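You operate a simulated robot arm through the tools that you are given. There is no shell and no other tool.

You run a simulated robot arm. Do the job below in one go: nothing can be reset, and whatever is moved stays where it is left.

## Task
Record the black shell clopping on the wooden tray.
Fine: three clops or more, the take reads good; put the shell back where it was and stop the recording; leave the other shells alone.

It is judged by the outcome, as a careful person would: the job done as asked, and still so three seconds after it is handed in. It fails if anything else is knocked over, pushed out of place, dropped, spilled or broken.

## Robot
A 7-joint arm with a two-finger parallel gripper, fixed in place. Base frame: the origin is on the floor under the middle of its stand, x ahead of it, y to its left, z up; the work surface is at about z = 0.75. Readings come in m, rad, newtons and seconds.
It reaches about 1.046 m from its shoulder. Its first joint turns from -2.897 to 2.897 rad. Payload 1.57 kg.
The TCP is the grasp point between the finger pads, 0.03 m short of the fingertips. In the tool frame z runs along the fingers and y along their closing line. Largest opening 0.08 m; finger width 0.017, thickness 0.012; the body of the gripper, 0.04 by 0.082 m, starts 0.08 m behind the TCP.
Orientation is told as [roll, pitch, yaw] about the base's x, y, z axes, in that order, counted from this pose: with the fingers straight down and closing along the base's y, the tool's x points along the base's -x, its y along +y and its z along -z.

## Interface
- The arm moves only by the tool apply_moves. Its argument "motion" is a list that holds one entry, the list of rows, each a list of 7 numbers: the shift along the tool's x, y, z in units of 500 mm (1.0 is 500 mm), then the turn, a rotation vector about the tool's x, y, z in units of 60 degrees (1.0 is 60 degrees), then the gripper command, from -1 (shut) to 1 (fully open), values between in proportion. In form: [[[tx, ty, tz, wx, wy, wz, jaw], ...]]. A call has 1 to 20 rows; each row is the pose to reach, as a shift and turn from the pose commanded when the call began, along the tool's axes at that moment. A call with a number of a shift or a turn outside -1 to 1 is refused whole. Rows are played at 5 a second. More than 0.05 m and 0.15 rad between two rows, or a gripper value outside its range, and nothing of the call is played. A pose out of reach is approached as far as the arm can. The call stops where the force on the tool passes 40 N (or 10 N more than at its start, if that is more) or the arm is blocked; 0.2 s more then pass. The fingers move at their own pace (about 0.153 m/s each) and stop on an object; they squeeze with about 33 N. The grip force told is the motor's: it shows also when the fingers shut on nothing. Time passes only in rows, and 0.2 s behind the last, so rows that repeat a pose let the fingers close. It gives the time, the measured TCP pose, the force on the tool (base axes), the opening and the grip force at its end, in the units of the frame above (readings bear some noise), with the torque about the TCP (base axes, N m) and any sound that the robot's microphone picked up.
- Cameras (640 x 400 px; columns grow to the right, rows downward): "scene" is fixed at [0.2217, 0.4969, 1.3585]; the picture's right is [-0.39, -0.92, 0.00], its down [-0.69, 0.29, -0.66] and it looks along [0.61, -0.26, -0.75] (base axes); focal length 317 px, centre (320, 200). "wrist" rides on the gripper at [0.072, -0.007, -0.122] in the tool frame; the picture's right is [0.09, 1.00, 0.00], its down [-0.84, 0.08, -0.54] and it looks along [-0.54, 0.05, 0.84] (tool axes); focal length 238 px, centre (320, 200). There is no depth. A picture from a camera that has moved, and an enlarged one, comes with that camera's place and axes in the base frame and with its lens.
- grab_frame(camera): a new picture of that camera. It takes no simulated time.
- enlarge(camera, box): a new picture of the part [left, top, right, bottom] of that camera's present view, enlarged. It takes no simulated time.
- finish_job(): hands the job in; it is judged then, once.

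Nothing tells you positions but the pictures and the camera data. Unless the task says otherwise, let go and move clear before handing in.

The tools are called after "Call:" by a JSON object that holds its "name" and its "arguments". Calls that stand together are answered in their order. apply_moves: Moves the arm, as the interface text tells. Its arguments: {"type":"object","properties":{"motion":{"type":"array","items":{"type":"array","items":{"type":"array","items":{"type":"number"}}}}},"required":["motion"]} The other tools are called the same way: grab_frame (camera) takes a picture; enlarge (camera, box) takes an enlarged picture of a part of a camera's view; finish_job () hands the job in.

At the start:

```text
t: 0.0
tool_pos: [0.4494, 0.3629, 1.1236]
ee_rot: [-0.001, -0.001, -0.001]
wrist_force: [-0.4, 0.0, 0.4]
moment: [0.0, 0.0, -0.03]
opening: 0.0798
gripper_force: 0.1
```

scene: 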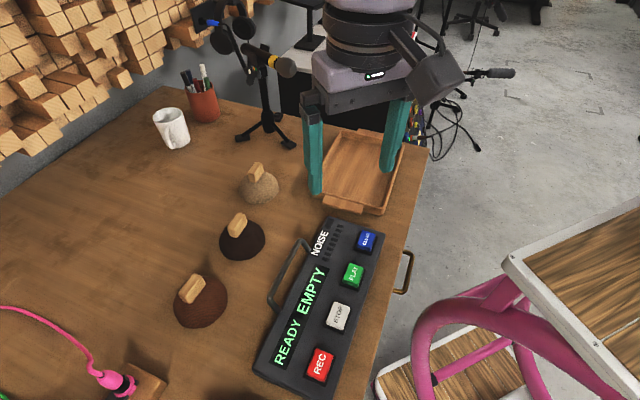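
wrist: 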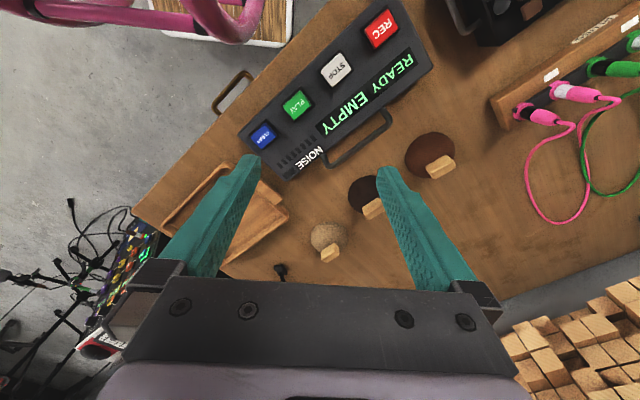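

I see a recorder with REC/STOP/PLAY buttons and a display reading READY EMPTY, three shells with wooden handles (tan, black, brown), a wooden tray and a microphone. I'll look closer before moving.

Call:
{"name": "enlarge", "arguments": {"camera": "scene", "box": [160, 140, 320, 340]}}

Call:
{"name": "enlarge", "arguments": {"camera": "scene", "box": [240, 200, 420, 400]}}

Call:
{"name": "enlarge", "arguments": {"camera": "scene", "box": [220, 60, 440, 240]}}

Call:
{"name": "enlarge", "arguments": {"camera": "wrist", "box": [120, 0, 480, 280]}}

```text
2.00 times, centred on (240, 240) of scene
camera zoom: at [0.2217, 0.4969, 1.3585], right [-0.39, -0.92, 0.0], down [-0.69, 0.29, -0.66], along [0.61, -0.26, -0.75], focal length 635 px, centre (480, 120)
```

zoom: 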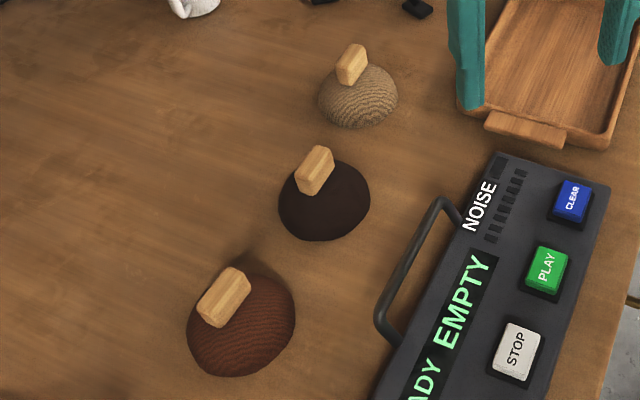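

```text
2.00 times, centred on (330, 300) of scene
camera zoom: at [0.2217, 0.4969, 1.3585], right [-0.39, -0.92, 0.0], down [-0.69, 0.29, -0.66], along [0.61, -0.26, -0.75], focal length 635 px, centre (300, 0)
```

zoom: 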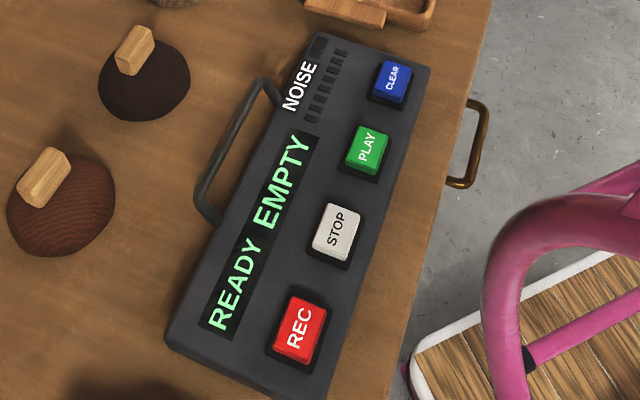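

```text
2.22 times, centred on (330, 150) of scene
camera zoom: at [0.2217, 0.4969, 1.3585], right [-0.39, -0.92, 0.0], down [-0.69, 0.29, -0.66], along [0.61, -0.26, -0.75], focal length 705 px, centre (298, 311)
```

zoom: 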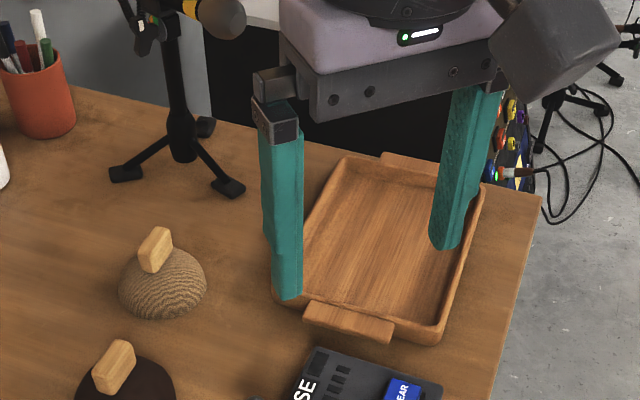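

```text
1.43 times, centred on (300, 140) of wrist
camera zoom: at [0.3782, 0.3563, 1.2466], right [-0.09, 1.0, 0.0], down [0.84, 0.08, 0.54], along [0.54, 0.05, -0.84], focal length 340 px, centre (349, 286)
```

zoom: 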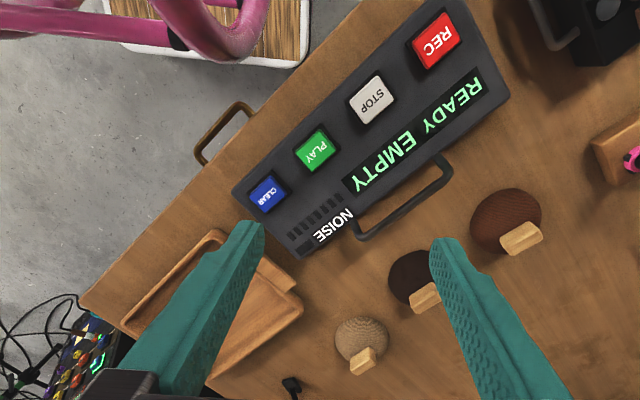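

The black shell is the middle of the three, around (0.66, 0.50) on the table. I'll zoom in further on it and its handle to get the grip geometry.

Call:
{"name": "enlarge", "arguments": {"camera": "scene", "box": [210, 195, 274, 265]}}

Call:
{"name": "enlarge", "arguments": {"camera": "wrist", "box": [300, 120, 480, 270]}}

Call:
{"name": "enlarge", "arguments": {"camera": "scene", "box": [300, 110, 420, 220]}}

Call:
{"name": "enlarge", "arguments": {"camera": "scene", "box": [0, 260, 240, 400]}}

```text
5.71 times, centred on (242, 230) of scene
camera zoom: at [0.2217, 0.4969, 1.3585], right [-0.39, -0.92, 0.0], down [-0.69, 0.29, -0.66], along [0.61, -0.26, -0.75], focal length 1813 px, centre (766, 29)
```

zoom: 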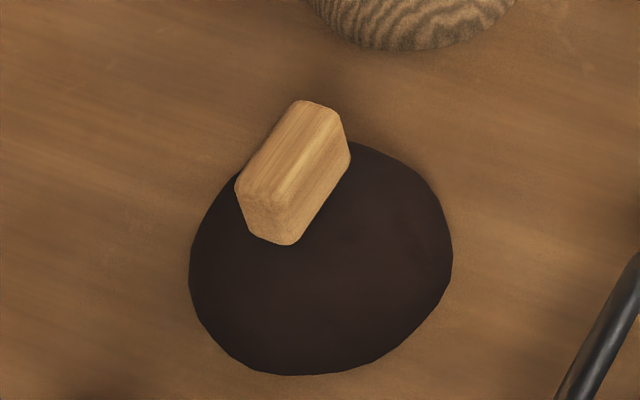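

```text
2.67 times, centred on (390, 195) of wrist
camera zoom: at [0.3782, 0.3563, 1.2466], right [-0.09, 1.0, 0.0], down [0.84, 0.08, 0.54], along [0.54, 0.05, -0.84], focal length 636 px, centre (133, 213)
```

zoom: 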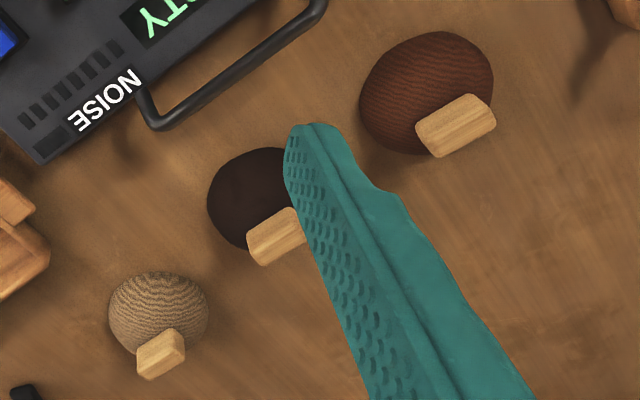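

```text
3.64 times, centred on (360, 165) of scene
camera zoom: at [0.2217, 0.4969, 1.3585], right [-0.39, -0.92, 0.0], down [-0.69, 0.29, -0.66], along [0.61, -0.26, -0.75], focal length 1154 px, centre (174, 327)
```

zoom: 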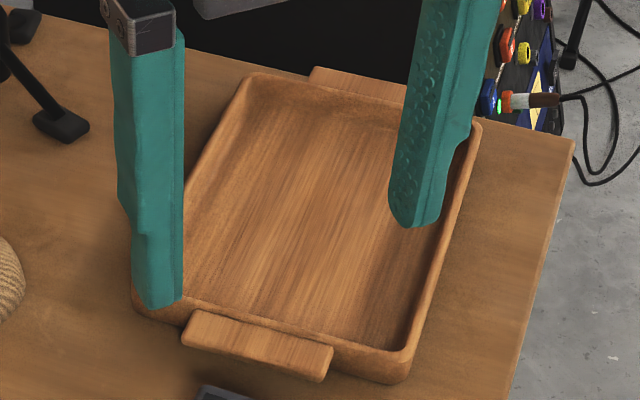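

```text
2.67 times, centred on (120, 330) of scene
camera zoom: at [0.2217, 0.4969, 1.3585], right [-0.39, -0.92, 0.0], down [-0.69, 0.29, -0.66], along [0.61, -0.26, -0.75], focal length 846 px, centre (853, -147)
```

zoom: 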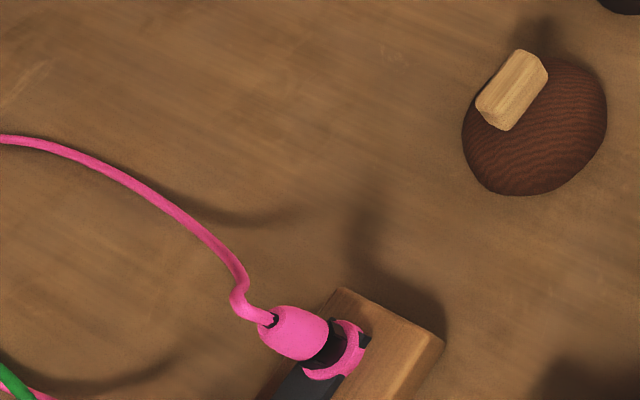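

The black shell's handle runs about 45° to the base axes, with its top near z ≈ 0.82. I'll move above the shells at a safe height, turned 45°, to get a clean wrist view.

Call:
{"name": "apply_moves", "arguments": {"motion": [[[-0.0375, 0.0468, 0.03, 0, 0, 0.09375, 1], [-0.075, 0.0935, 0.06, 0, 0, 0.1875, 1], [-0.1125, 0.14, 0.09, 0, 0, 0.28125, 1], [-0.15, 0.187, 0.12, 0, 0, 0.375, 1], [-0.1875, 0.234, 0.15, 0, 0, 0.46875, 1], [-0.225, 0.2805, 0.18, 0, 0, 0.5625, 1], [-0.2625, 0.327, 0.21, 0, 0, 0.65625, 1], [-0.3, 0.374, 0.24, 0, 0, 0.75, 1], [-0.3, 0.374, 0.24, 0, 0, 0.75, 1]]]}}

Call:
{"name": "grab_frame", "arguments": {"camera": "wrist"}}

Call:
{"name": "grab_frame", "arguments": {"camera": "scene"}}

```text
t: 2.0
tool_pos: [0.6001, 0.5491, 1.0032]
ee_rot: [0.0, 0.001, -0.787]
wrist_force: [0.0, -0.5, 0.7]
moment: [-0.01, 0.0, -0.02]
opening: 0.0798
gripper_force: 0.1
```

```text
taken
camera wrist: at [0.5451, 0.5955, 1.1264], right [0.64, 0.77, 0.0], down [0.65, -0.54, 0.54], along [0.42, -0.35, -0.84], focal length 238 px, centre (320, 200)
```

wrist: 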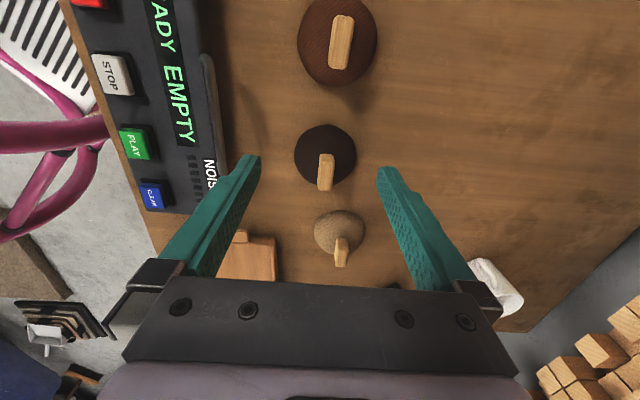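

```text
taken
```

scene: 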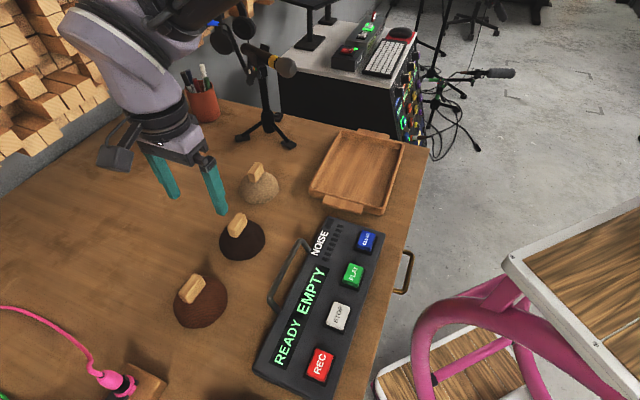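

Clean view now: black shell between the brown and tan ones, and the tray unobstructed in the scene camera. I'll enlarge both to fix coordinates.

Call:
{"name": "enlarge", "arguments": {"camera": "wrist", "box": [275, 105, 375, 215]}}

Call:
{"name": "enlarge", "arguments": {"camera": "scene", "box": [290, 115, 430, 225]}}

Call:
{"name": "enlarge", "arguments": {"camera": "wrist", "box": [60, 0, 260, 240]}}

Call:
{"name": "enlarge", "arguments": {"camera": "scene", "box": [180, 0, 310, 170]}}

```text
3.64 times, centred on (325, 160) of wrist
camera zoom: at [0.5451, 0.5955, 1.1264], right [0.64, 0.77, 0.0], down [0.65, -0.54, 0.54], along [0.42, -0.35, -0.84], focal length 867 px, centre (302, 346)
```

zoom: 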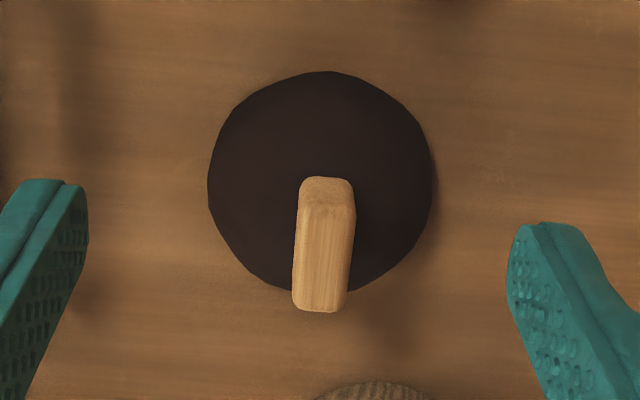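

```text
3.64 times, centred on (360, 170) of scene
camera zoom: at [0.2217, 0.4969, 1.3585], right [-0.39, -0.92, 0.0], down [-0.69, 0.29, -0.66], along [0.61, -0.26, -0.75], focal length 1154 px, centre (174, 309)
```

zoom: 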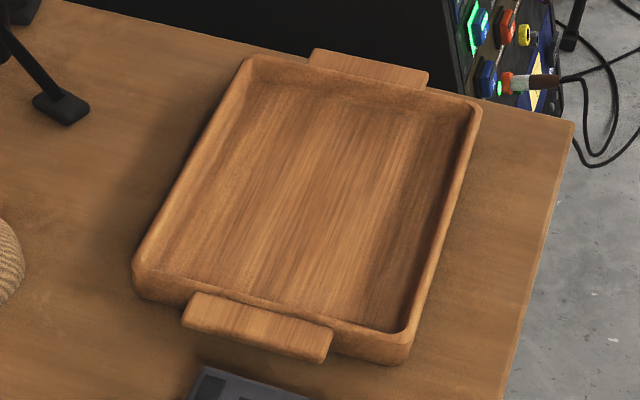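

```text
1.67 times, centred on (160, 120) of wrist
camera zoom: at [0.5451, 0.5955, 1.1264], right [0.64, 0.77, 0.0], down [0.65, -0.54, 0.54], along [0.42, -0.35, -0.84], focal length 397 px, centre (587, 333)
```

zoom: 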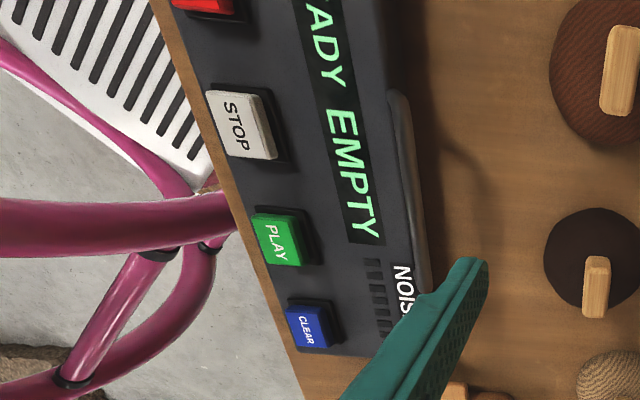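

```text
2.35 times, centred on (245, 85) of scene
camera zoom: at [0.2217, 0.4969, 1.3585], right [-0.39, -0.92, 0.0], down [-0.69, 0.29, -0.66], along [0.61, -0.26, -0.75], focal length 747 px, centre (496, 471)
```

zoom: 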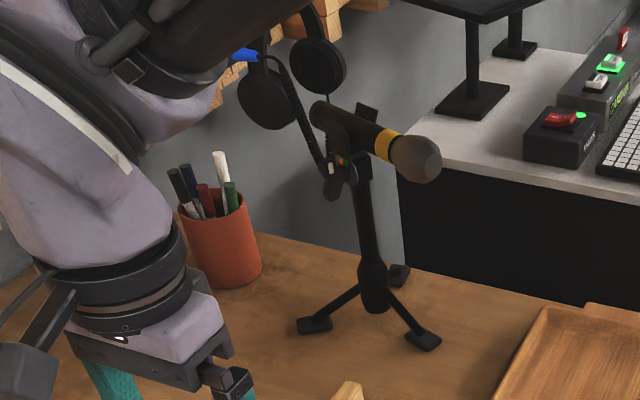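

The shell centre is near (0.672, 0.502), and its handle is about 45 × 20 mm with its top near z ≈ 0.818. The REC button is near (0.347, 0.443, ~0.805). I'll shut the fingers and hover above REC first.

Call:
{"name": "apply_moves", "arguments": {"motion": [[[0.0257, -0.0637, 0.025, 0, 0, 0, -1], [0.0515, -0.1273, 0.05, 0, 0, 0, -1], [0.0772, -0.191, 0.075, 0, 0, 0, -1], [0.1029, -0.2547, 0.1, 0, 0, 0, -1], [0.1286, -0.3183, 0.125, 0, 0, 0, -1], [0.1544, -0.382, 0.15, 0, 0, 0, -1], [0.1801, -0.4456, 0.175, 0, 0, 0, -1], [0.2058, -0.5093, 0.2, 0, 0, 0, -1], [0.2058, -0.5093, 0.2, 0, 0, 0, -1]]]}}

Call:
{"name": "grab_frame", "arguments": {"camera": "wrist"}}

Call:
{"name": "grab_frame", "arguments": {"camera": "scene"}}

```text
t: 4.0
tool_pos: [0.3477, 0.4414, 0.903]
ee_rot: [0.0, 0.001, -0.784]
wrist_force: [-0.3, -0.2, -0.4]
moment: [0.02, 0.0, 0.0]
opening: 0.0
gripper_force: 21.2
```

```text
taken
camera wrist: at [0.292, 0.4888, 1.026], right [0.64, 0.77, 0.0], down [0.65, -0.54, 0.54], along [0.42, -0.35, -0.84], focal length 238 px, centre (320, 200)
```

wrist: 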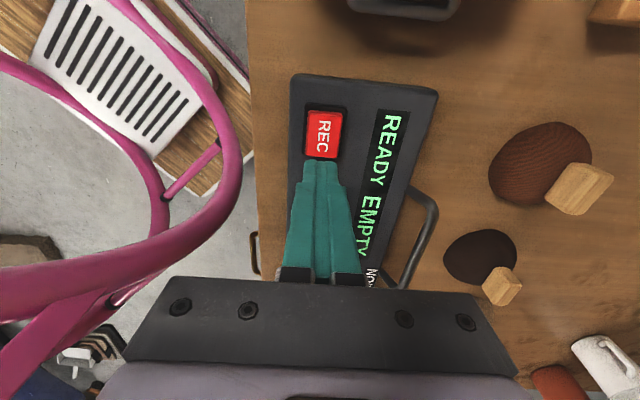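

```text
taken
```

scene: 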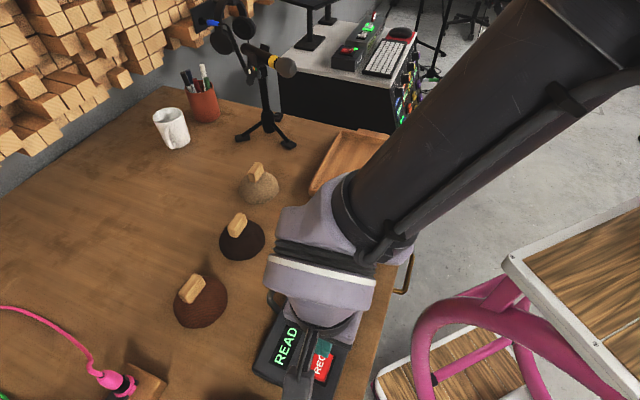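

The wrist view puts REC at about (0.347, 0.445), nearly under the fingertips. I'll go down slowly and watch the force.

Call:
{"name": "apply_moves", "arguments": {"motion": [[[0.004, 0.002, 0.04, 0, 0, 0, -1], [0.007, 0.004, 0.08, 0, 0, 0, -1], [0.007, 0.004, 0.106, 0, 0, 0, -1], [0.007, 0.004, 0.116, 0, 0, 0, -1], [0.007, 0.004, 0.122, 0, 0, 0, -1], [0.007, 0.004, 0.128, 0, 0, 0, -1], [0.007, 0.004, 0.132, 0, 0, 0, -1], [0.007, 0.004, 0.136, 0, 0, 0, -1]]]}}

Call:
{"name": "grab_frame", "arguments": {"camera": "wrist"}}

```text
t: 5.8
tool_pos: [0.3458, 0.4456, 0.8366]
ee_rot: [0.001, -0.001, -0.785]
wrist_force: [0.3, -0.1, 0.6]
moment: [-0.04, -0.01, 0.01]
opening: 0.0
gripper_force: 21.0
heard: click
```

```text
taken
camera wrist: at [0.2904, 0.4928, 0.9587], right [0.64, 0.77, 0.0], down [0.65, -0.54, 0.54], along [0.42, -0.35, -0.84], focal length 238 px, centre (320, 200)
```

wrist: 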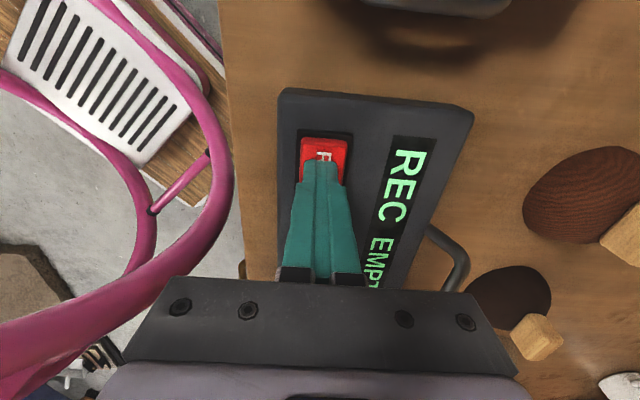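

The display now reads REC and I heard the click, so recording has started. I'll rise and travel over to hover above the black shell with the fingers open.

Call:
{"name": "apply_moves", "arguments": {"motion": [[[0, 0, -0.08, 0, 0, 0, -1], [0, 0, -0.16, 0, 0, 0, -1], [0, 0, -0.24, 0, 0, 0, -1], [-0.048, 0.0675, -0.24, 0, 0, 0, 0], [-0.0961, 0.1351, -0.24, 0, 0, 0, 1], [-0.1441, 0.2026, -0.24, 0, 0, 0, 1], [-0.1921, 0.2702, -0.24, 0, 0, 0, 1], [-0.2402, 0.3377, -0.24, 0, 0, 0, 1], [-0.2882, 0.4052, -0.24, 0, 0, 0, 1], [-0.3363, 0.4728, -0.24, 0, 0, 0, 1], [-0.3843, 0.5403, -0.24, 0, 0, 0, 1], [-0.3843, 0.5403, -0.24, 0, 0, 0, 1]]]}}

Call:
{"name": "grab_frame", "arguments": {"camera": "wrist"}}

Call:
{"name": "grab_frame", "arguments": {"camera": "scene"}}

```text
t: 8.4
tool_pos: [0.6748, 0.5015, 0.9544]
ee_rot: [0.0, 0.0, -0.785]
wrist_force: [0.5, 0.1, -0.5]
moment: [-0.03, -0.01, -0.03]
opening: 0.0803
gripper_force: 0.1
```

```text
taken
camera wrist: at [0.6182, 0.5482, 1.0779], right [0.64, 0.77, 0.0], down [0.65, -0.54, 0.54], along [0.42, -0.35, -0.84], focal length 238 px, centre (320, 200)
```

wrist: 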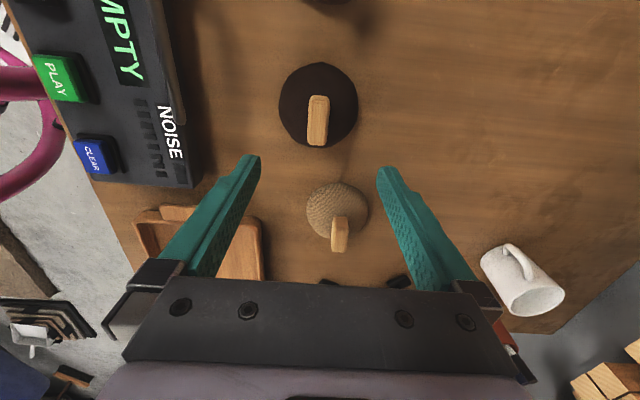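

```text
taken
```

scene: 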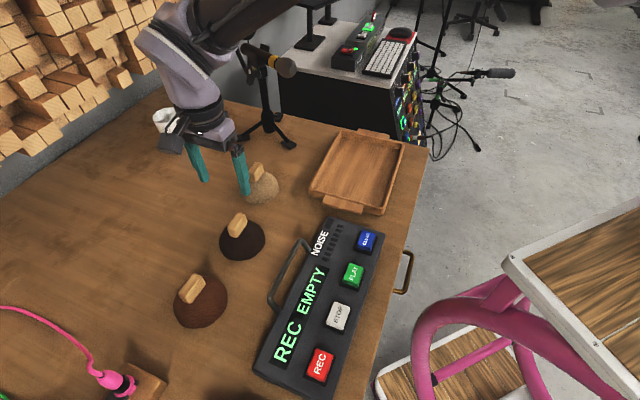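

Call:
{"name": "enlarge", "arguments": {"camera": "wrist", "box": [260, 50, 380, 170]}}

```text
3.33 times, centred on (320, 110) of wrist
camera zoom: at [0.6182, 0.5482, 1.0779], right [0.64, 0.77, 0.0], down [0.65, -0.54, 0.54], along [0.42, -0.35, -0.84], focal length 794 px, centre (320, 500)
```

zoom: 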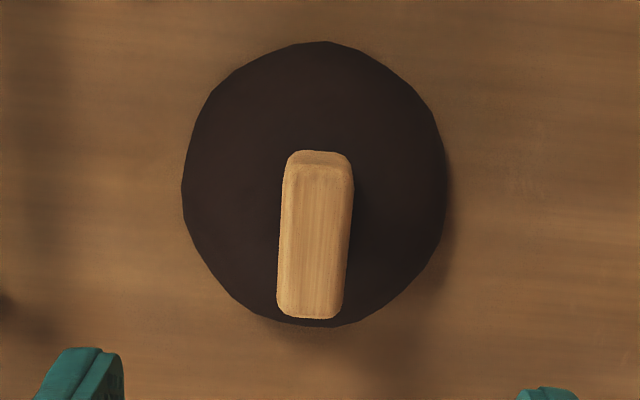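

Centring on the handle: grasp point about (0.6706, 0.5025), yaw about -0.76. I'll descend to just above the handle and check the alignment.

Call:
{"name": "apply_moves", "arguments": {"motion": [[[0.0028, -0.002, 0.05, 0, 0, -0.012, 1], [0.0055, -0.004, 0.1, 0, 0, -0.024, 1], [0.0055, -0.004, 0.15, 0, 0, -0.024, 1], [0.0055, -0.004, 0.19, 0, 0, -0.024, 1], [0.0055, -0.004, 0.208, 0, 0, -0.024, 1], [0.0055, -0.004, 0.208, 0, 0, -0.024, 1]]]}}

Call:
{"name": "grab_frame", "arguments": {"camera": "wrist"}}

Call:
{"name": "enlarge", "arguments": {"camera": "scene", "box": [180, 150, 300, 270]}}

```text
t: 9.8
tool_pos: [0.6695, 0.5022, 0.8523]
ee_rot: [-0.001, 0.0, -0.761]
wrist_force: [0.9, 0.7, -0.1]
moment: [-0.04, -0.01, 0.0]
opening: 0.0801
gripper_force: 0.0
```

```text
taken
camera wrist: at [0.6131, 0.5472, 0.9743], right [0.62, 0.79, 0.0], down [0.66, -0.52, 0.54], along [0.43, -0.34, -0.84], focal length 238 px, centre (320, 200)
```

wrist: 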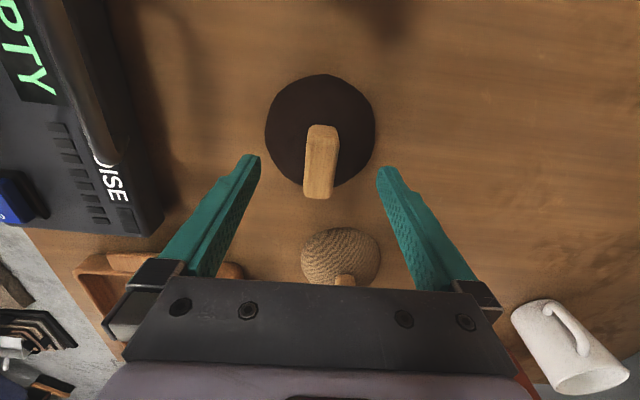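

```text
3.33 times, centred on (240, 210) of scene
camera zoom: at [0.2217, 0.4969, 1.3585], right [-0.39, -0.92, 0.0], down [-0.69, 0.29, -0.66], along [0.61, -0.26, -0.75], focal length 1058 px, centre (587, 167)
```

zoom: 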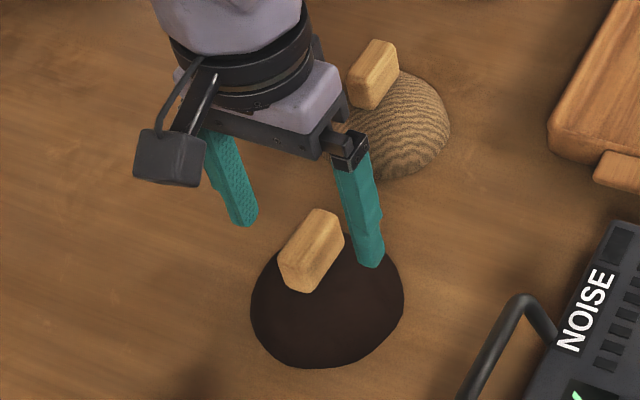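

The fingers straddle the handle evenly. I'll lower the last 23 mm slowly and check the force before closing.

Call:
{"name": "apply_moves", "arguments": {"motion": [[[0, 0, 0.016, 0, 0, 0, 1], [0, 0, 0.03, 0, 0, 0, 1], [0, 0, 0.04, 0, 0, 0, 1], [0, 0, 0.046, 0, 0, 0, 1], [0, 0, 0.046, 0, 0, 0, 1]]]}}

Call:
{"name": "grab_frame", "arguments": {"camera": "wrist"}}

Call:
{"name": "enlarge", "arguments": {"camera": "scene", "box": [180, 170, 300, 270]}}

```text
t: 11.0
tool_pos: [0.6702, 0.5011, 0.8291]
ee_rot: [-0.002, 0.0, -0.76]
wrist_force: [0.2, 0.7, 0.1]
moment: [-0.01, 0.0, -0.05]
opening: 0.08
gripper_force: 0.1
```

```text
taken
camera wrist: at [0.6133, 0.5468, 0.9515], right [0.62, 0.79, 0.0], down [0.66, -0.52, 0.54], along [0.43, -0.34, -0.84], focal length 238 px, centre (320, 200)
```

wrist: 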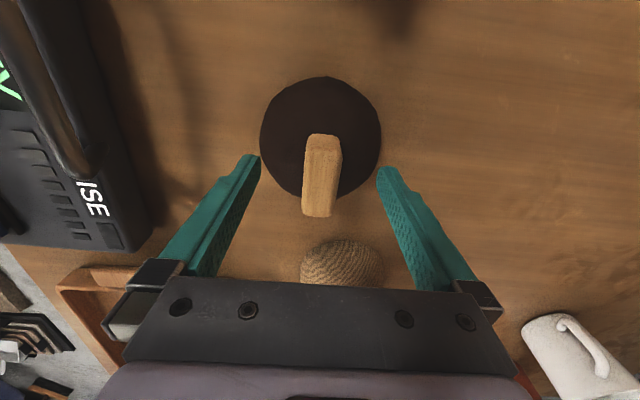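

```text
4.00 times, centred on (240, 220) of scene
camera zoom: at [0.2217, 0.4969, 1.3585], right [-0.39, -0.92, 0.0], down [-0.69, 0.29, -0.66], along [0.61, -0.26, -0.75], focal length 1269 px, centre (640, 120)
```

zoom: 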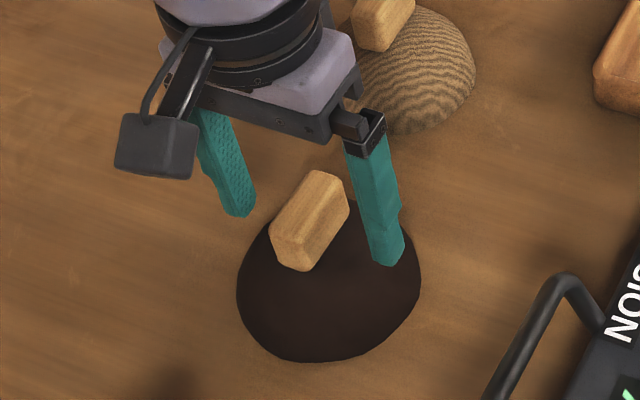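

The grip is aligned with nothing touching. I'll drop 2 mm more and close on the handle.

Call:
{"name": "apply_moves", "arguments": {"motion": [[[0, 0, 0.004, 0, 0, 0, 1], [0, 0, 0.004, 0, 0, 0, 0], [0, 0, 0.004, 0, 0, 0, -0.4], [0, 0, 0.004, 0, 0, 0, -1], [0, 0, 0.004, 0, 0, 0, -1], [0, 0, 0.004, 0, 0, 0, -1]]]}}

Call:
{"name": "grab_frame", "arguments": {"camera": "wrist"}}

Call:
{"name": "grab_frame", "arguments": {"camera": "scene"}}

```text
t: 12.4
tool_pos: [0.6694, 0.5019, 0.826]
ee_rot: [-0.001, 0.0, -0.762]
wrist_force: [-0.9, -1.0, 0.7]
moment: [-0.03, 0.0, -0.02]
opening: 0.0214
gripper_force: 32.9
```

```text
taken
camera wrist: at [0.613, 0.5467, 0.9495], right [0.62, 0.79, 0.0], down [0.66, -0.52, 0.54], along [0.43, -0.34, -0.84], focal length 238 px, centre (320, 200)
```

wrist: 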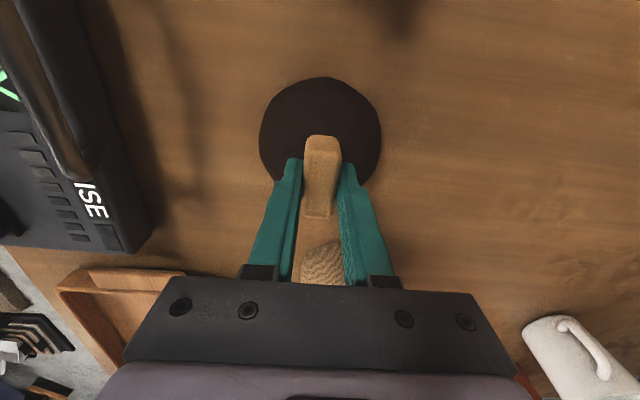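

```text
taken
```

scene: 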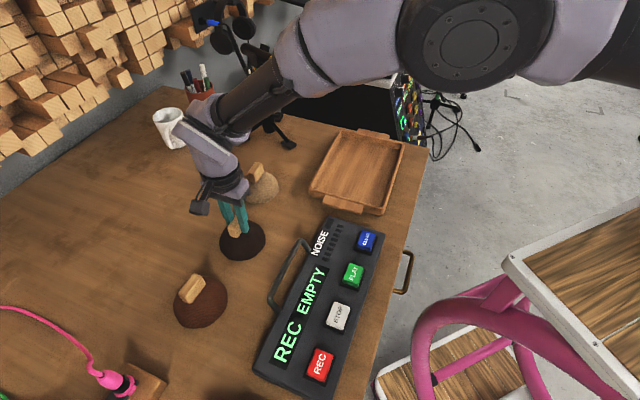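

The handle is held (opening 21 mm, 33 N). I'll lift straight up 12 cm, then carry it level to above the middle of the tray at about (0.763, 0.151), keeping yaw fixed so I can retrace exactly.

Call:
{"name": "apply_moves", "arguments": {"motion": [[[0, 0, -0.02, 0, 0, 0, -1], [0, 0, -0.06, 0, 0, 0, -1], [0, 0, -0.12, 0, 0, 0, -1], [0, 0, -0.18, 0, 0, 0, -1], [0, 0, -0.24, 0, 0, 0, -1], [-0.0619, -0.038, -0.24, 0, 0, 0, -1], [-0.1238, -0.076, -0.24, 0, 0, 0, -1], [-0.1856, -0.114, -0.24, 0, 0, 0, -1], [-0.2475, -0.152, -0.24, 0, 0, 0, -1], [-0.3094, -0.19, -0.24, 0, 0, 0, -1], [-0.3713, -0.228, -0.24, 0, 0, 0, -1], [-0.4332, -0.266, -0.24, 0, 0, 0, -1], [-0.495, -0.304, -0.24, 0, 0, 0, -1], [-0.5569, -0.342, -0.24, 0, 0, 0, -1], [-0.6188, -0.38, -0.24, 0, 0, 0, -1], [-0.6188, -0.38, -0.24, 0, 0, 0, -1]]]}}

Call:
{"name": "grab_frame", "arguments": {"camera": "wrist"}}

Call:
{"name": "grab_frame", "arguments": {"camera": "scene"}}

```text
t: 15.8
tool_pos: [0.7625, 0.1524, 0.9464]
ee_rot: [0.0, 0.001, -0.76]
wrist_force: [0.0, 0.7, -1.5]
moment: [-0.01, 0.0, -0.01]
opening: 0.0212
gripper_force: 32.9
```

```text
taken
camera wrist: at [0.7062, 0.1967, 1.0697], right [0.62, 0.79, 0.0], down [0.66, -0.52, 0.54], along [0.43, -0.34, -0.84], focal length 238 px, centre (320, 200)
```

wrist: 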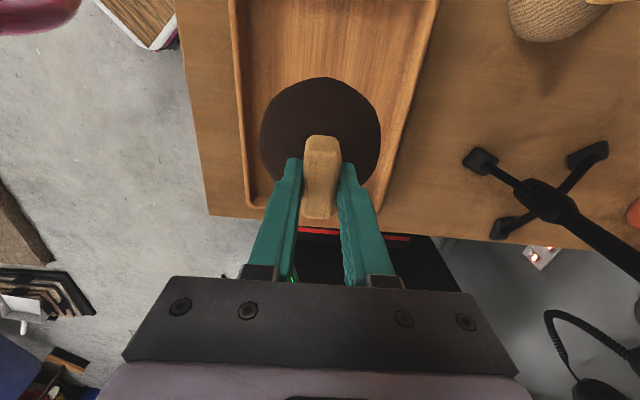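

```text
taken
```

scene: 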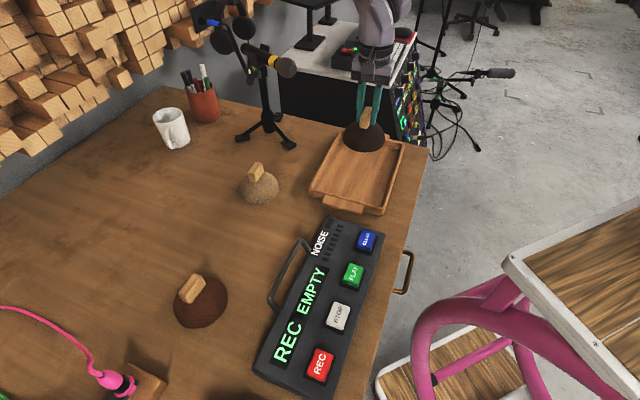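

The shell hangs above the tray's middle with clear margin on both sides. I'll lower to just above the rim level and check again.

Call:
{"name": "apply_moves", "arguments": {"motion": [[[0, 0, 0.06, 0, 0, 0, -1], [0, 0, 0.12, 0, 0, 0, -1], [0, 0, 0.16, 0, 0, 0, -1], [0, 0, 0.16, 0, 0, 0, -1]]]}}

Call:
{"name": "grab_frame", "arguments": {"camera": "wrist"}}

Call:
{"name": "enlarge", "arguments": {"camera": "scene", "box": [290, 90, 430, 225]}}

```text
t: 16.8
tool_pos: [0.7632, 0.1513, 0.8682]
ee_rot: [0.0, 0.0, -0.76]
wrist_force: [-0.2, 0.0, -1.6]
moment: [0.02, 0.05, 0.03]
opening: 0.0215
gripper_force: 33.0
```

```text
taken
camera wrist: at [0.7063, 0.1967, 0.99], right [0.62, 0.79, 0.0], down [0.66, -0.52, 0.54], along [0.43, -0.34, -0.84], focal length 238 px, centre (320, 200)
```

wrist: 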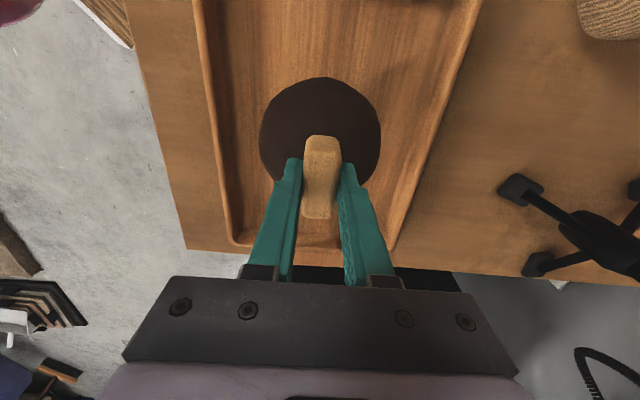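

```text
2.96 times, centred on (360, 158) of scene
camera zoom: at [0.2217, 0.4969, 1.3585], right [-0.39, -0.92, 0.0], down [-0.69, 0.29, -0.66], along [0.61, -0.26, -0.75], focal length 940 px, centre (202, 326)
```

zoom: 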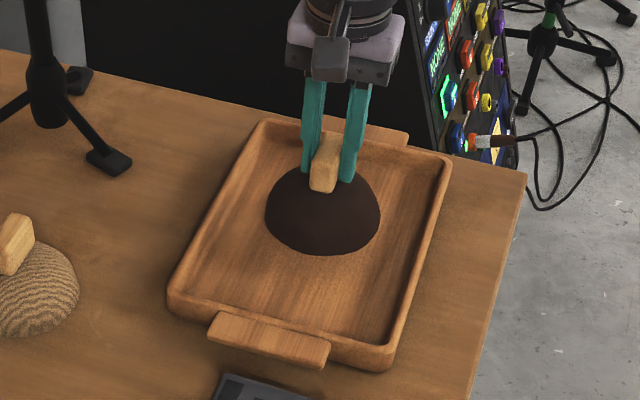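

Centred in the tray with clearance all round. I'll creep down in small steps to find the floor by force.

Call:
{"name": "apply_moves", "arguments": {"motion": [[[0, 0, 0.025, 0, 0, 0, -1], [0, 0, 0.04, 0, 0, 0, -1], [0, 0, 0.046, 0, 0, 0, -1], [0, 0, 0.05, 0, 0, 0, -1], [0, 0, 0.054, 0, 0, 0, -1], [0, 0, 0.058, 0, 0, 0, -1]]]}}

```text
t: 18.2
tool_pos: [0.763, 0.1506, 0.8373]
ee_rot: [0.0, -0.001, -0.763]
wrist_force: [-0.6, 0.1, -1.6]
moment: [0.0, 0.04, 0.01]
opening: 0.0212
gripper_force: 32.8
```

No contact yet at TCP z ≈ 0.838. I'll continue in 1 mm steps.

Call:
{"name": "apply_moves", "arguments": {"motion": [[[0, 0, 0.002, 0, 0, 0, -1], [0, 0, 0.004, 0, 0, 0, -1], [0, 0, 0.006, 0, 0, 0, -1]]]}}

```text
t: 19.0
tool_pos: [0.7636, 0.1502, 0.8353]
ee_rot: [0.0, 0.001, -0.759]
wrist_force: [0.1, -0.7, -1.3]
moment: [-0.01, 0.0, 0.01]
opening: 0.021
gripper_force: 32.9
```

Call:
{"name": "apply_moves", "arguments": {"motion": [[[0, 0, 0.002, 0, 0, 0, -1], [0, 0, 0.004, 0, 0, 0, -1], [0, 0, 0.006, 0, 0, 0, -1]]]}}

Call:
{"name": "enlarge", "arguments": {"camera": "scene", "box": [290, 90, 430, 225]}}

```text
t: 19.8
tool_pos: [0.7625, 0.1508, 0.8336]
ee_rot: [0.003, -0.003, -0.762]
wrist_force: [-6.5, -3.2, 33.2]
moment: [-0.28, 0.39, -0.03]
opening: 0.0215
gripper_force: 32.7
```

```text
2.96 times, centred on (360, 158) of scene
camera zoom: at [0.2217, 0.4969, 1.3585], right [-0.39, -0.92, 0.0], down [-0.69, 0.29, -0.66], along [0.61, -0.26, -0.75], focal length 940 px, centre (202, 326)
```

zoom: 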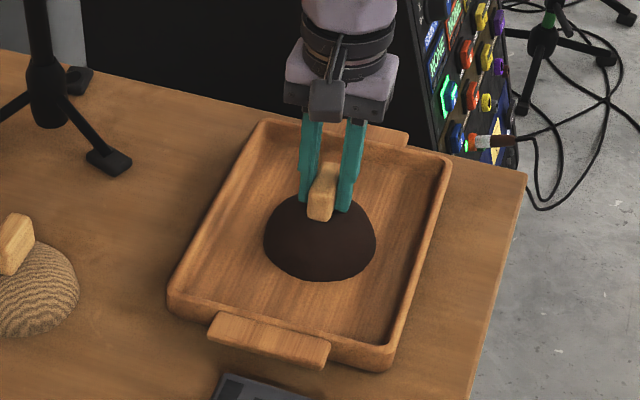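

I found the tray floor: contact is about 2 mm above this command, and it registered 33 N with no sound. I'll lift 25 mm and try a first clop at moderate speed, stopping just at contact.

Call:
{"name": "apply_moves", "arguments": {"motion": [[[0, 0, -0.01, 0, 0, 0, -1], [0, 0, -0.05, 0, 0, 0, -1], [0, 0, -0.05, 0, 0, 0, -1], [0, 0, -0.003, 0, 0, 0, -1], [0, 0, -0.05, 0, 0, 0, -1], [0, 0, -0.05, 0, 0, 0, -1]]]}}

Call:
{"name": "grab_frame", "arguments": {"camera": "scene"}}

```text
t: 21.2
tool_pos: [0.7636, 0.1511, 0.8563]
ee_rot: [-0.001, -0.003, -0.761]
wrist_force: [0.1, 0.2, -2.3]
moment: [-0.01, -0.01, -0.01]
opening: 0.0209
gripper_force: 33.1
```

```text
taken
```

scene: 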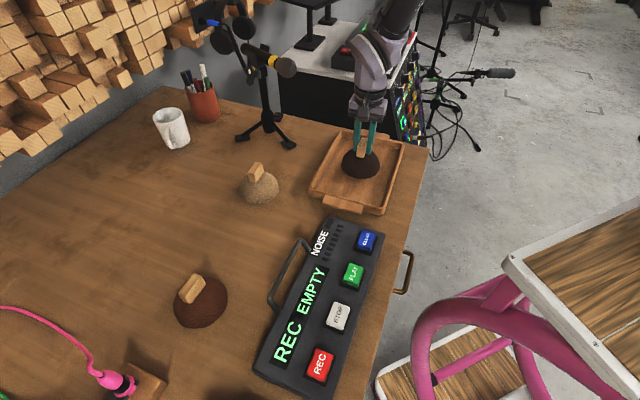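

No sound that time; likely the arm turned back before touching. I'll repeat with a slightly deeper stop and a hold at the bottom.

Call:
{"name": "apply_moves", "arguments": {"motion": [[[0, 0, 0.048, 0, 0, 0, -1], [0, 0, 0.048, 0, 0, 0, -1], [0, 0, 0, 0, 0, 0, -1], [0, 0, 0, 0, 0, 0, -1]]]}}

Call:
{"name": "enlarge", "arguments": {"camera": "scene", "box": [240, 200, 420, 400]}}

```text
t: 22.2
tool_pos: [0.7638, 0.1496, 0.8571]
ee_rot: [0.0, 0.0, -0.759]
wrist_force: [0.1, -0.5, -1.1]
moment: [-0.04, 0.0, -0.01]
opening: 0.0214
gripper_force: 32.9
```

```text
2.00 times, centred on (330, 300) of scene
camera zoom: at [0.2217, 0.4969, 1.3585], right [-0.39, -0.92, 0.0], down [-0.69, 0.29, -0.66], along [0.61, -0.26, -0.75], focal length 635 px, centre (300, 0)
```

zoom: 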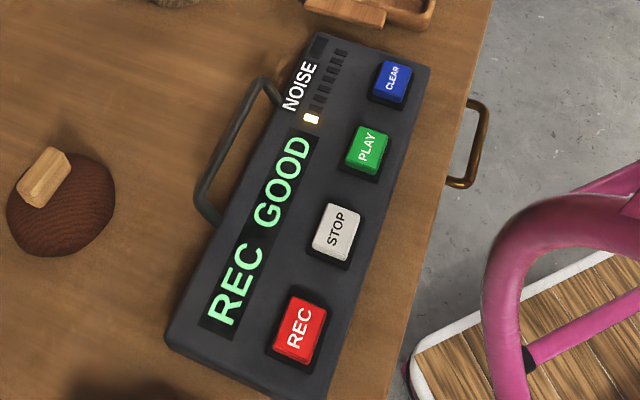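

The display changed to REC GOOD with one small meter segment lit, so the contact registered. I'll look closely at the meter before repeating.

Call:
{"name": "enlarge", "arguments": {"camera": "scene", "box": [300, 210, 380, 270]}}

Call:
{"name": "enlarge", "arguments": {"camera": "scene", "box": [290, 90, 430, 225]}}

Call:
{"name": "grab_frame", "arguments": {"camera": "wrist"}}

```text
6.67 times, centred on (340, 240) of scene
camera zoom: at [0.2217, 0.4969, 1.3585], right [-0.39, -0.92, 0.0], down [-0.69, 0.29, -0.66], along [0.61, -0.26, -0.75], focal length 2115 px, centre (187, -67)
```

zoom: 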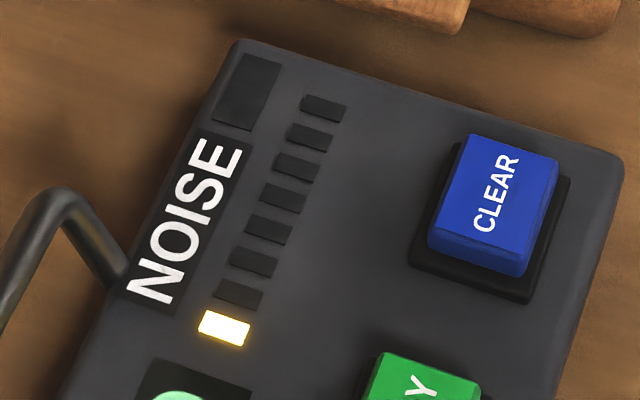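

```text
2.96 times, centred on (360, 158) of scene
camera zoom: at [0.2217, 0.4969, 1.3585], right [-0.39, -0.92, 0.0], down [-0.69, 0.29, -0.66], along [0.61, -0.26, -0.75], focal length 940 px, centre (202, 326)
```

zoom: 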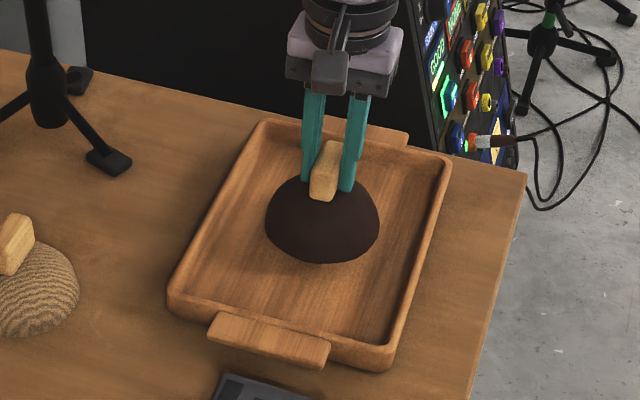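

```text
taken
camera wrist: at [0.7065, 0.1958, 0.9792], right [0.62, 0.79, 0.0], down [0.66, -0.52, 0.54], along [0.43, -0.34, -0.84], focal length 238 px, centre (320, 200)
```

wrist: 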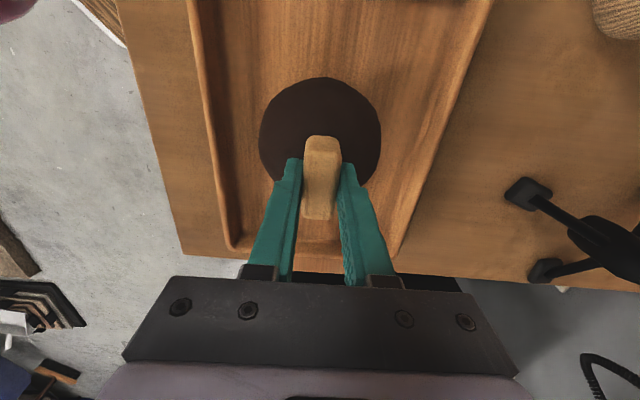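

A rack behind the desk also seems to have a display that changed, so I'll look at that too.

Call:
{"name": "enlarge", "arguments": {"camera": "scene", "box": [340, 20, 440, 150]}}

Call:
{"name": "enlarge", "arguments": {"camera": "scene", "box": [395, 90, 430, 130]}}

```text
3.08 times, centred on (390, 85) of scene
camera zoom: at [0.2217, 0.4969, 1.3585], right [-0.39, -0.92, 0.0], down [-0.69, 0.29, -0.66], along [0.61, -0.26, -0.75], focal length 976 px, centre (105, 554)
```

zoom: 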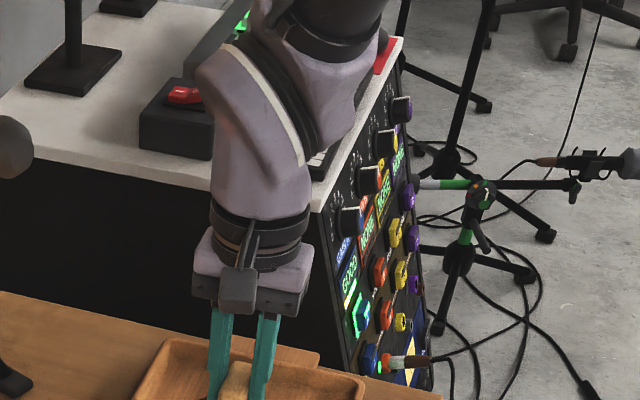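

```text
10.00 times, centred on (412, 110) of scene
camera zoom: at [0.2217, 0.4969, 1.3585], right [-0.39, -0.92, 0.0], down [-0.69, 0.29, -0.66], along [0.61, -0.26, -0.75], focal length 3173 px, centre (-605, 1100)
```

zoom: 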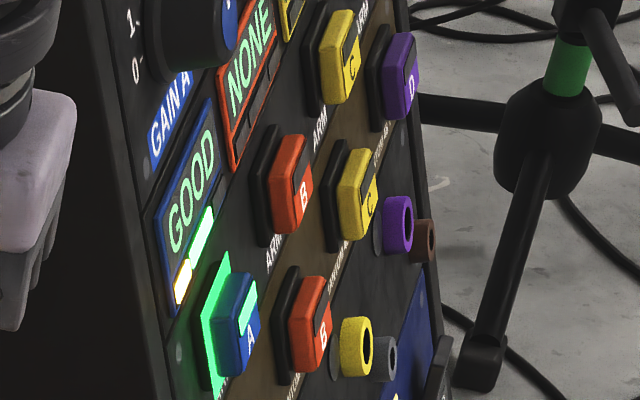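

The rack channel A and the recorder both read GOOD for that clop, so level and gain are fine. I'll repeat the identical stroke twice and check.

Call:
{"name": "apply_moves", "arguments": {"motion": [[[0, 0, 0.048, 0, 0, 0, -1], [0, 0, 0.048, 0, 0, 0, -1], [0, 0, 0, 0, 0, 0, -1], [0, 0, 0, 0, 0, 0, -1], [0, 0, 0, 0, 0, 0, -1], [0, 0, 0.048, 0, 0, 0, -1], [0, 0, 0.048, 0, 0, 0, -1], [0, 0, 0, 0, 0, 0, -1], [0, 0, 0, 0, 0, 0, -1]]]}}

Call:
{"name": "enlarge", "arguments": {"camera": "scene", "box": [240, 200, 420, 400]}}

Call:
{"name": "enlarge", "arguments": {"camera": "scene", "box": [395, 90, 430, 130]}}

Call:
{"name": "enlarge", "arguments": {"camera": "scene", "box": [290, 90, 430, 225]}}

```text
t: 24.2
tool_pos: [0.7636, 0.1509, 0.8575]
ee_rot: [-0.001, -0.001, -0.759]
wrist_force: [0.1, 0.0, -0.8]
moment: [0.0, 0.0, -0.02]
opening: 0.0211
gripper_force: 33.0
```

```text
2.00 times, centred on (330, 300) of scene
camera zoom: at [0.2217, 0.4969, 1.3585], right [-0.39, -0.92, 0.0], down [-0.69, 0.29, -0.66], along [0.61, -0.26, -0.75], focal length 635 px, centre (300, 0)
```

zoom: 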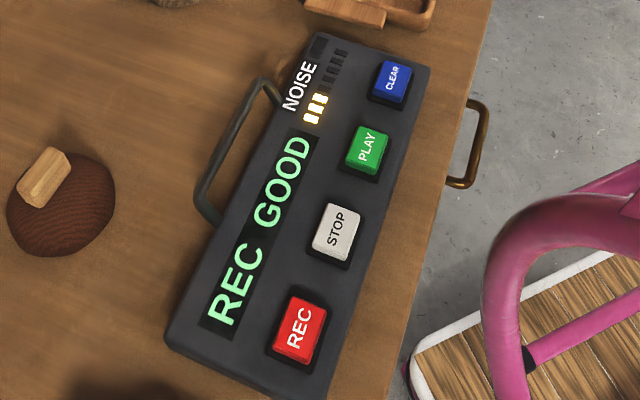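

```text
10.00 times, centred on (412, 110) of scene
camera zoom: at [0.2217, 0.4969, 1.3585], right [-0.39, -0.92, 0.0], down [-0.69, 0.29, -0.66], along [0.61, -0.26, -0.75], focal length 3173 px, centre (-605, 1100)
```

zoom: 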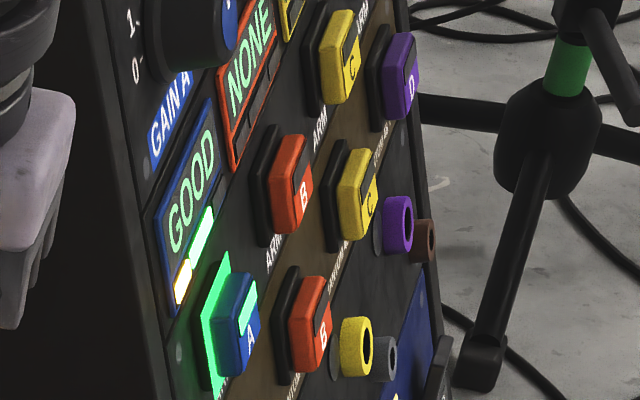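

```text
2.96 times, centred on (360, 158) of scene
camera zoom: at [0.2217, 0.4969, 1.3585], right [-0.39, -0.92, 0.0], down [-0.69, 0.29, -0.66], along [0.61, -0.26, -0.75], focal length 940 px, centre (202, 326)
```

zoom: 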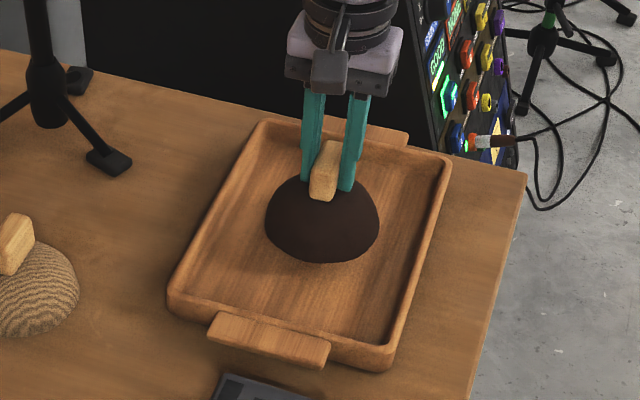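

The meter went from 1 to 3 segments after two more strokes, so it appears to count the sounds, and the take still reads GOOD. I'll add one more identical clop for margin.

Call:
{"name": "apply_moves", "arguments": {"motion": [[[0, 0, 0.048, 0, 0, 0, -1], [0, 0, 0.048, 0, 0, 0, -1], [0, 0, 0, 0, 0, 0, -1], [0, 0, 0, 0, 0, 0, -1]]]}}

Call:
{"name": "enlarge", "arguments": {"camera": "scene", "box": [240, 200, 420, 400]}}

Call:
{"name": "grab_frame", "arguments": {"camera": "wrist"}}

```text
t: 25.2
tool_pos: [0.7635, 0.1502, 0.8563]
ee_rot: [0.0, 0.001, -0.761]
wrist_force: [-0.3, 0.2, -2.2]
moment: [0.01, -0.04, 0.01]
opening: 0.0214
gripper_force: 33.2
```

```text
2.00 times, centred on (330, 300) of scene
camera zoom: at [0.2217, 0.4969, 1.3585], right [-0.39, -0.92, 0.0], down [-0.69, 0.29, -0.66], along [0.61, -0.26, -0.75], focal length 635 px, centre (300, 0)
```

zoom: 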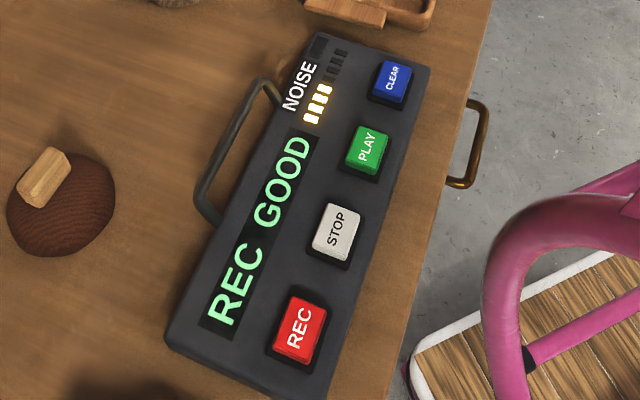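

```text
taken
camera wrist: at [0.7067, 0.196, 0.9793], right [0.62, 0.79, 0.0], down [0.66, -0.52, 0.54], along [0.43, -0.34, -0.84], focal length 238 px, centre (320, 200)
```

wrist: 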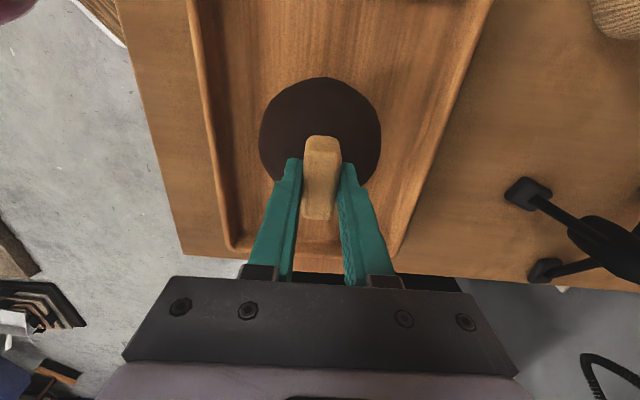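

Four segments and the take still reads REC GOOD. I'll lift clear and carry the shell back along the same path.

Call:
{"name": "apply_moves", "arguments": {"motion": [[[0, 0, -0.06, 0, 0, 0, -1], [0, 0, -0.12, 0, 0, 0, -1], [0, 0, -0.18, 0, 0, 0, -1], [0.0619, 0.038, -0.18, 0, 0, 0, -1], [0.1238, 0.076, -0.18, 0, 0, 0, -1], [0.1856, 0.114, -0.18, 0, 0, 0, -1], [0.2475, 0.152, -0.18, 0, 0, 0, -1], [0.3094, 0.19, -0.18, 0, 0, 0, -1], [0.3713, 0.228, -0.18, 0, 0, 0, -1], [0.4332, 0.266, -0.18, 0, 0, 0, -1], [0.495, 0.304, -0.18, 0, 0, 0, -1], [0.5569, 0.342, -0.18, 0, 0, 0, -1], [0.6188, 0.38, -0.18, 0, 0, 0, -1], [0.6188, 0.38, -0.18, 0, 0, 0, -1]]]}}

Call:
{"name": "grab_frame", "arguments": {"camera": "wrist"}}

Call:
{"name": "grab_frame", "arguments": {"camera": "scene"}}

```text
t: 28.2
tool_pos: [0.6696, 0.5031, 0.9475]
ee_rot: [0.0, 0.002, -0.76]
wrist_force: [0.0, 0.7, -1.4]
moment: [-0.02, -0.03, -0.01]
opening: 0.0211
gripper_force: 33.4
```

```text
taken
camera wrist: at [0.6132, 0.5478, 1.069], right [0.62, 0.78, 0.0], down [0.66, -0.52, 0.54], along [0.43, -0.34, -0.84], focal length 238 px, centre (320, 200)
```

wrist: 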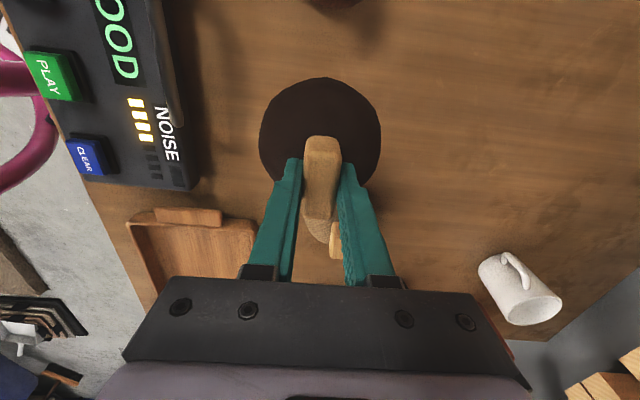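

```text
taken
```

scene: 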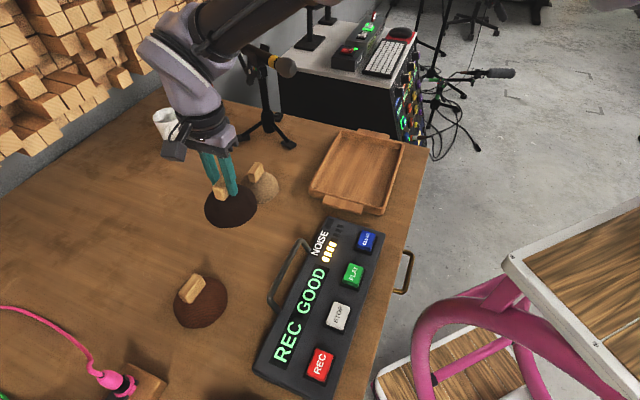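

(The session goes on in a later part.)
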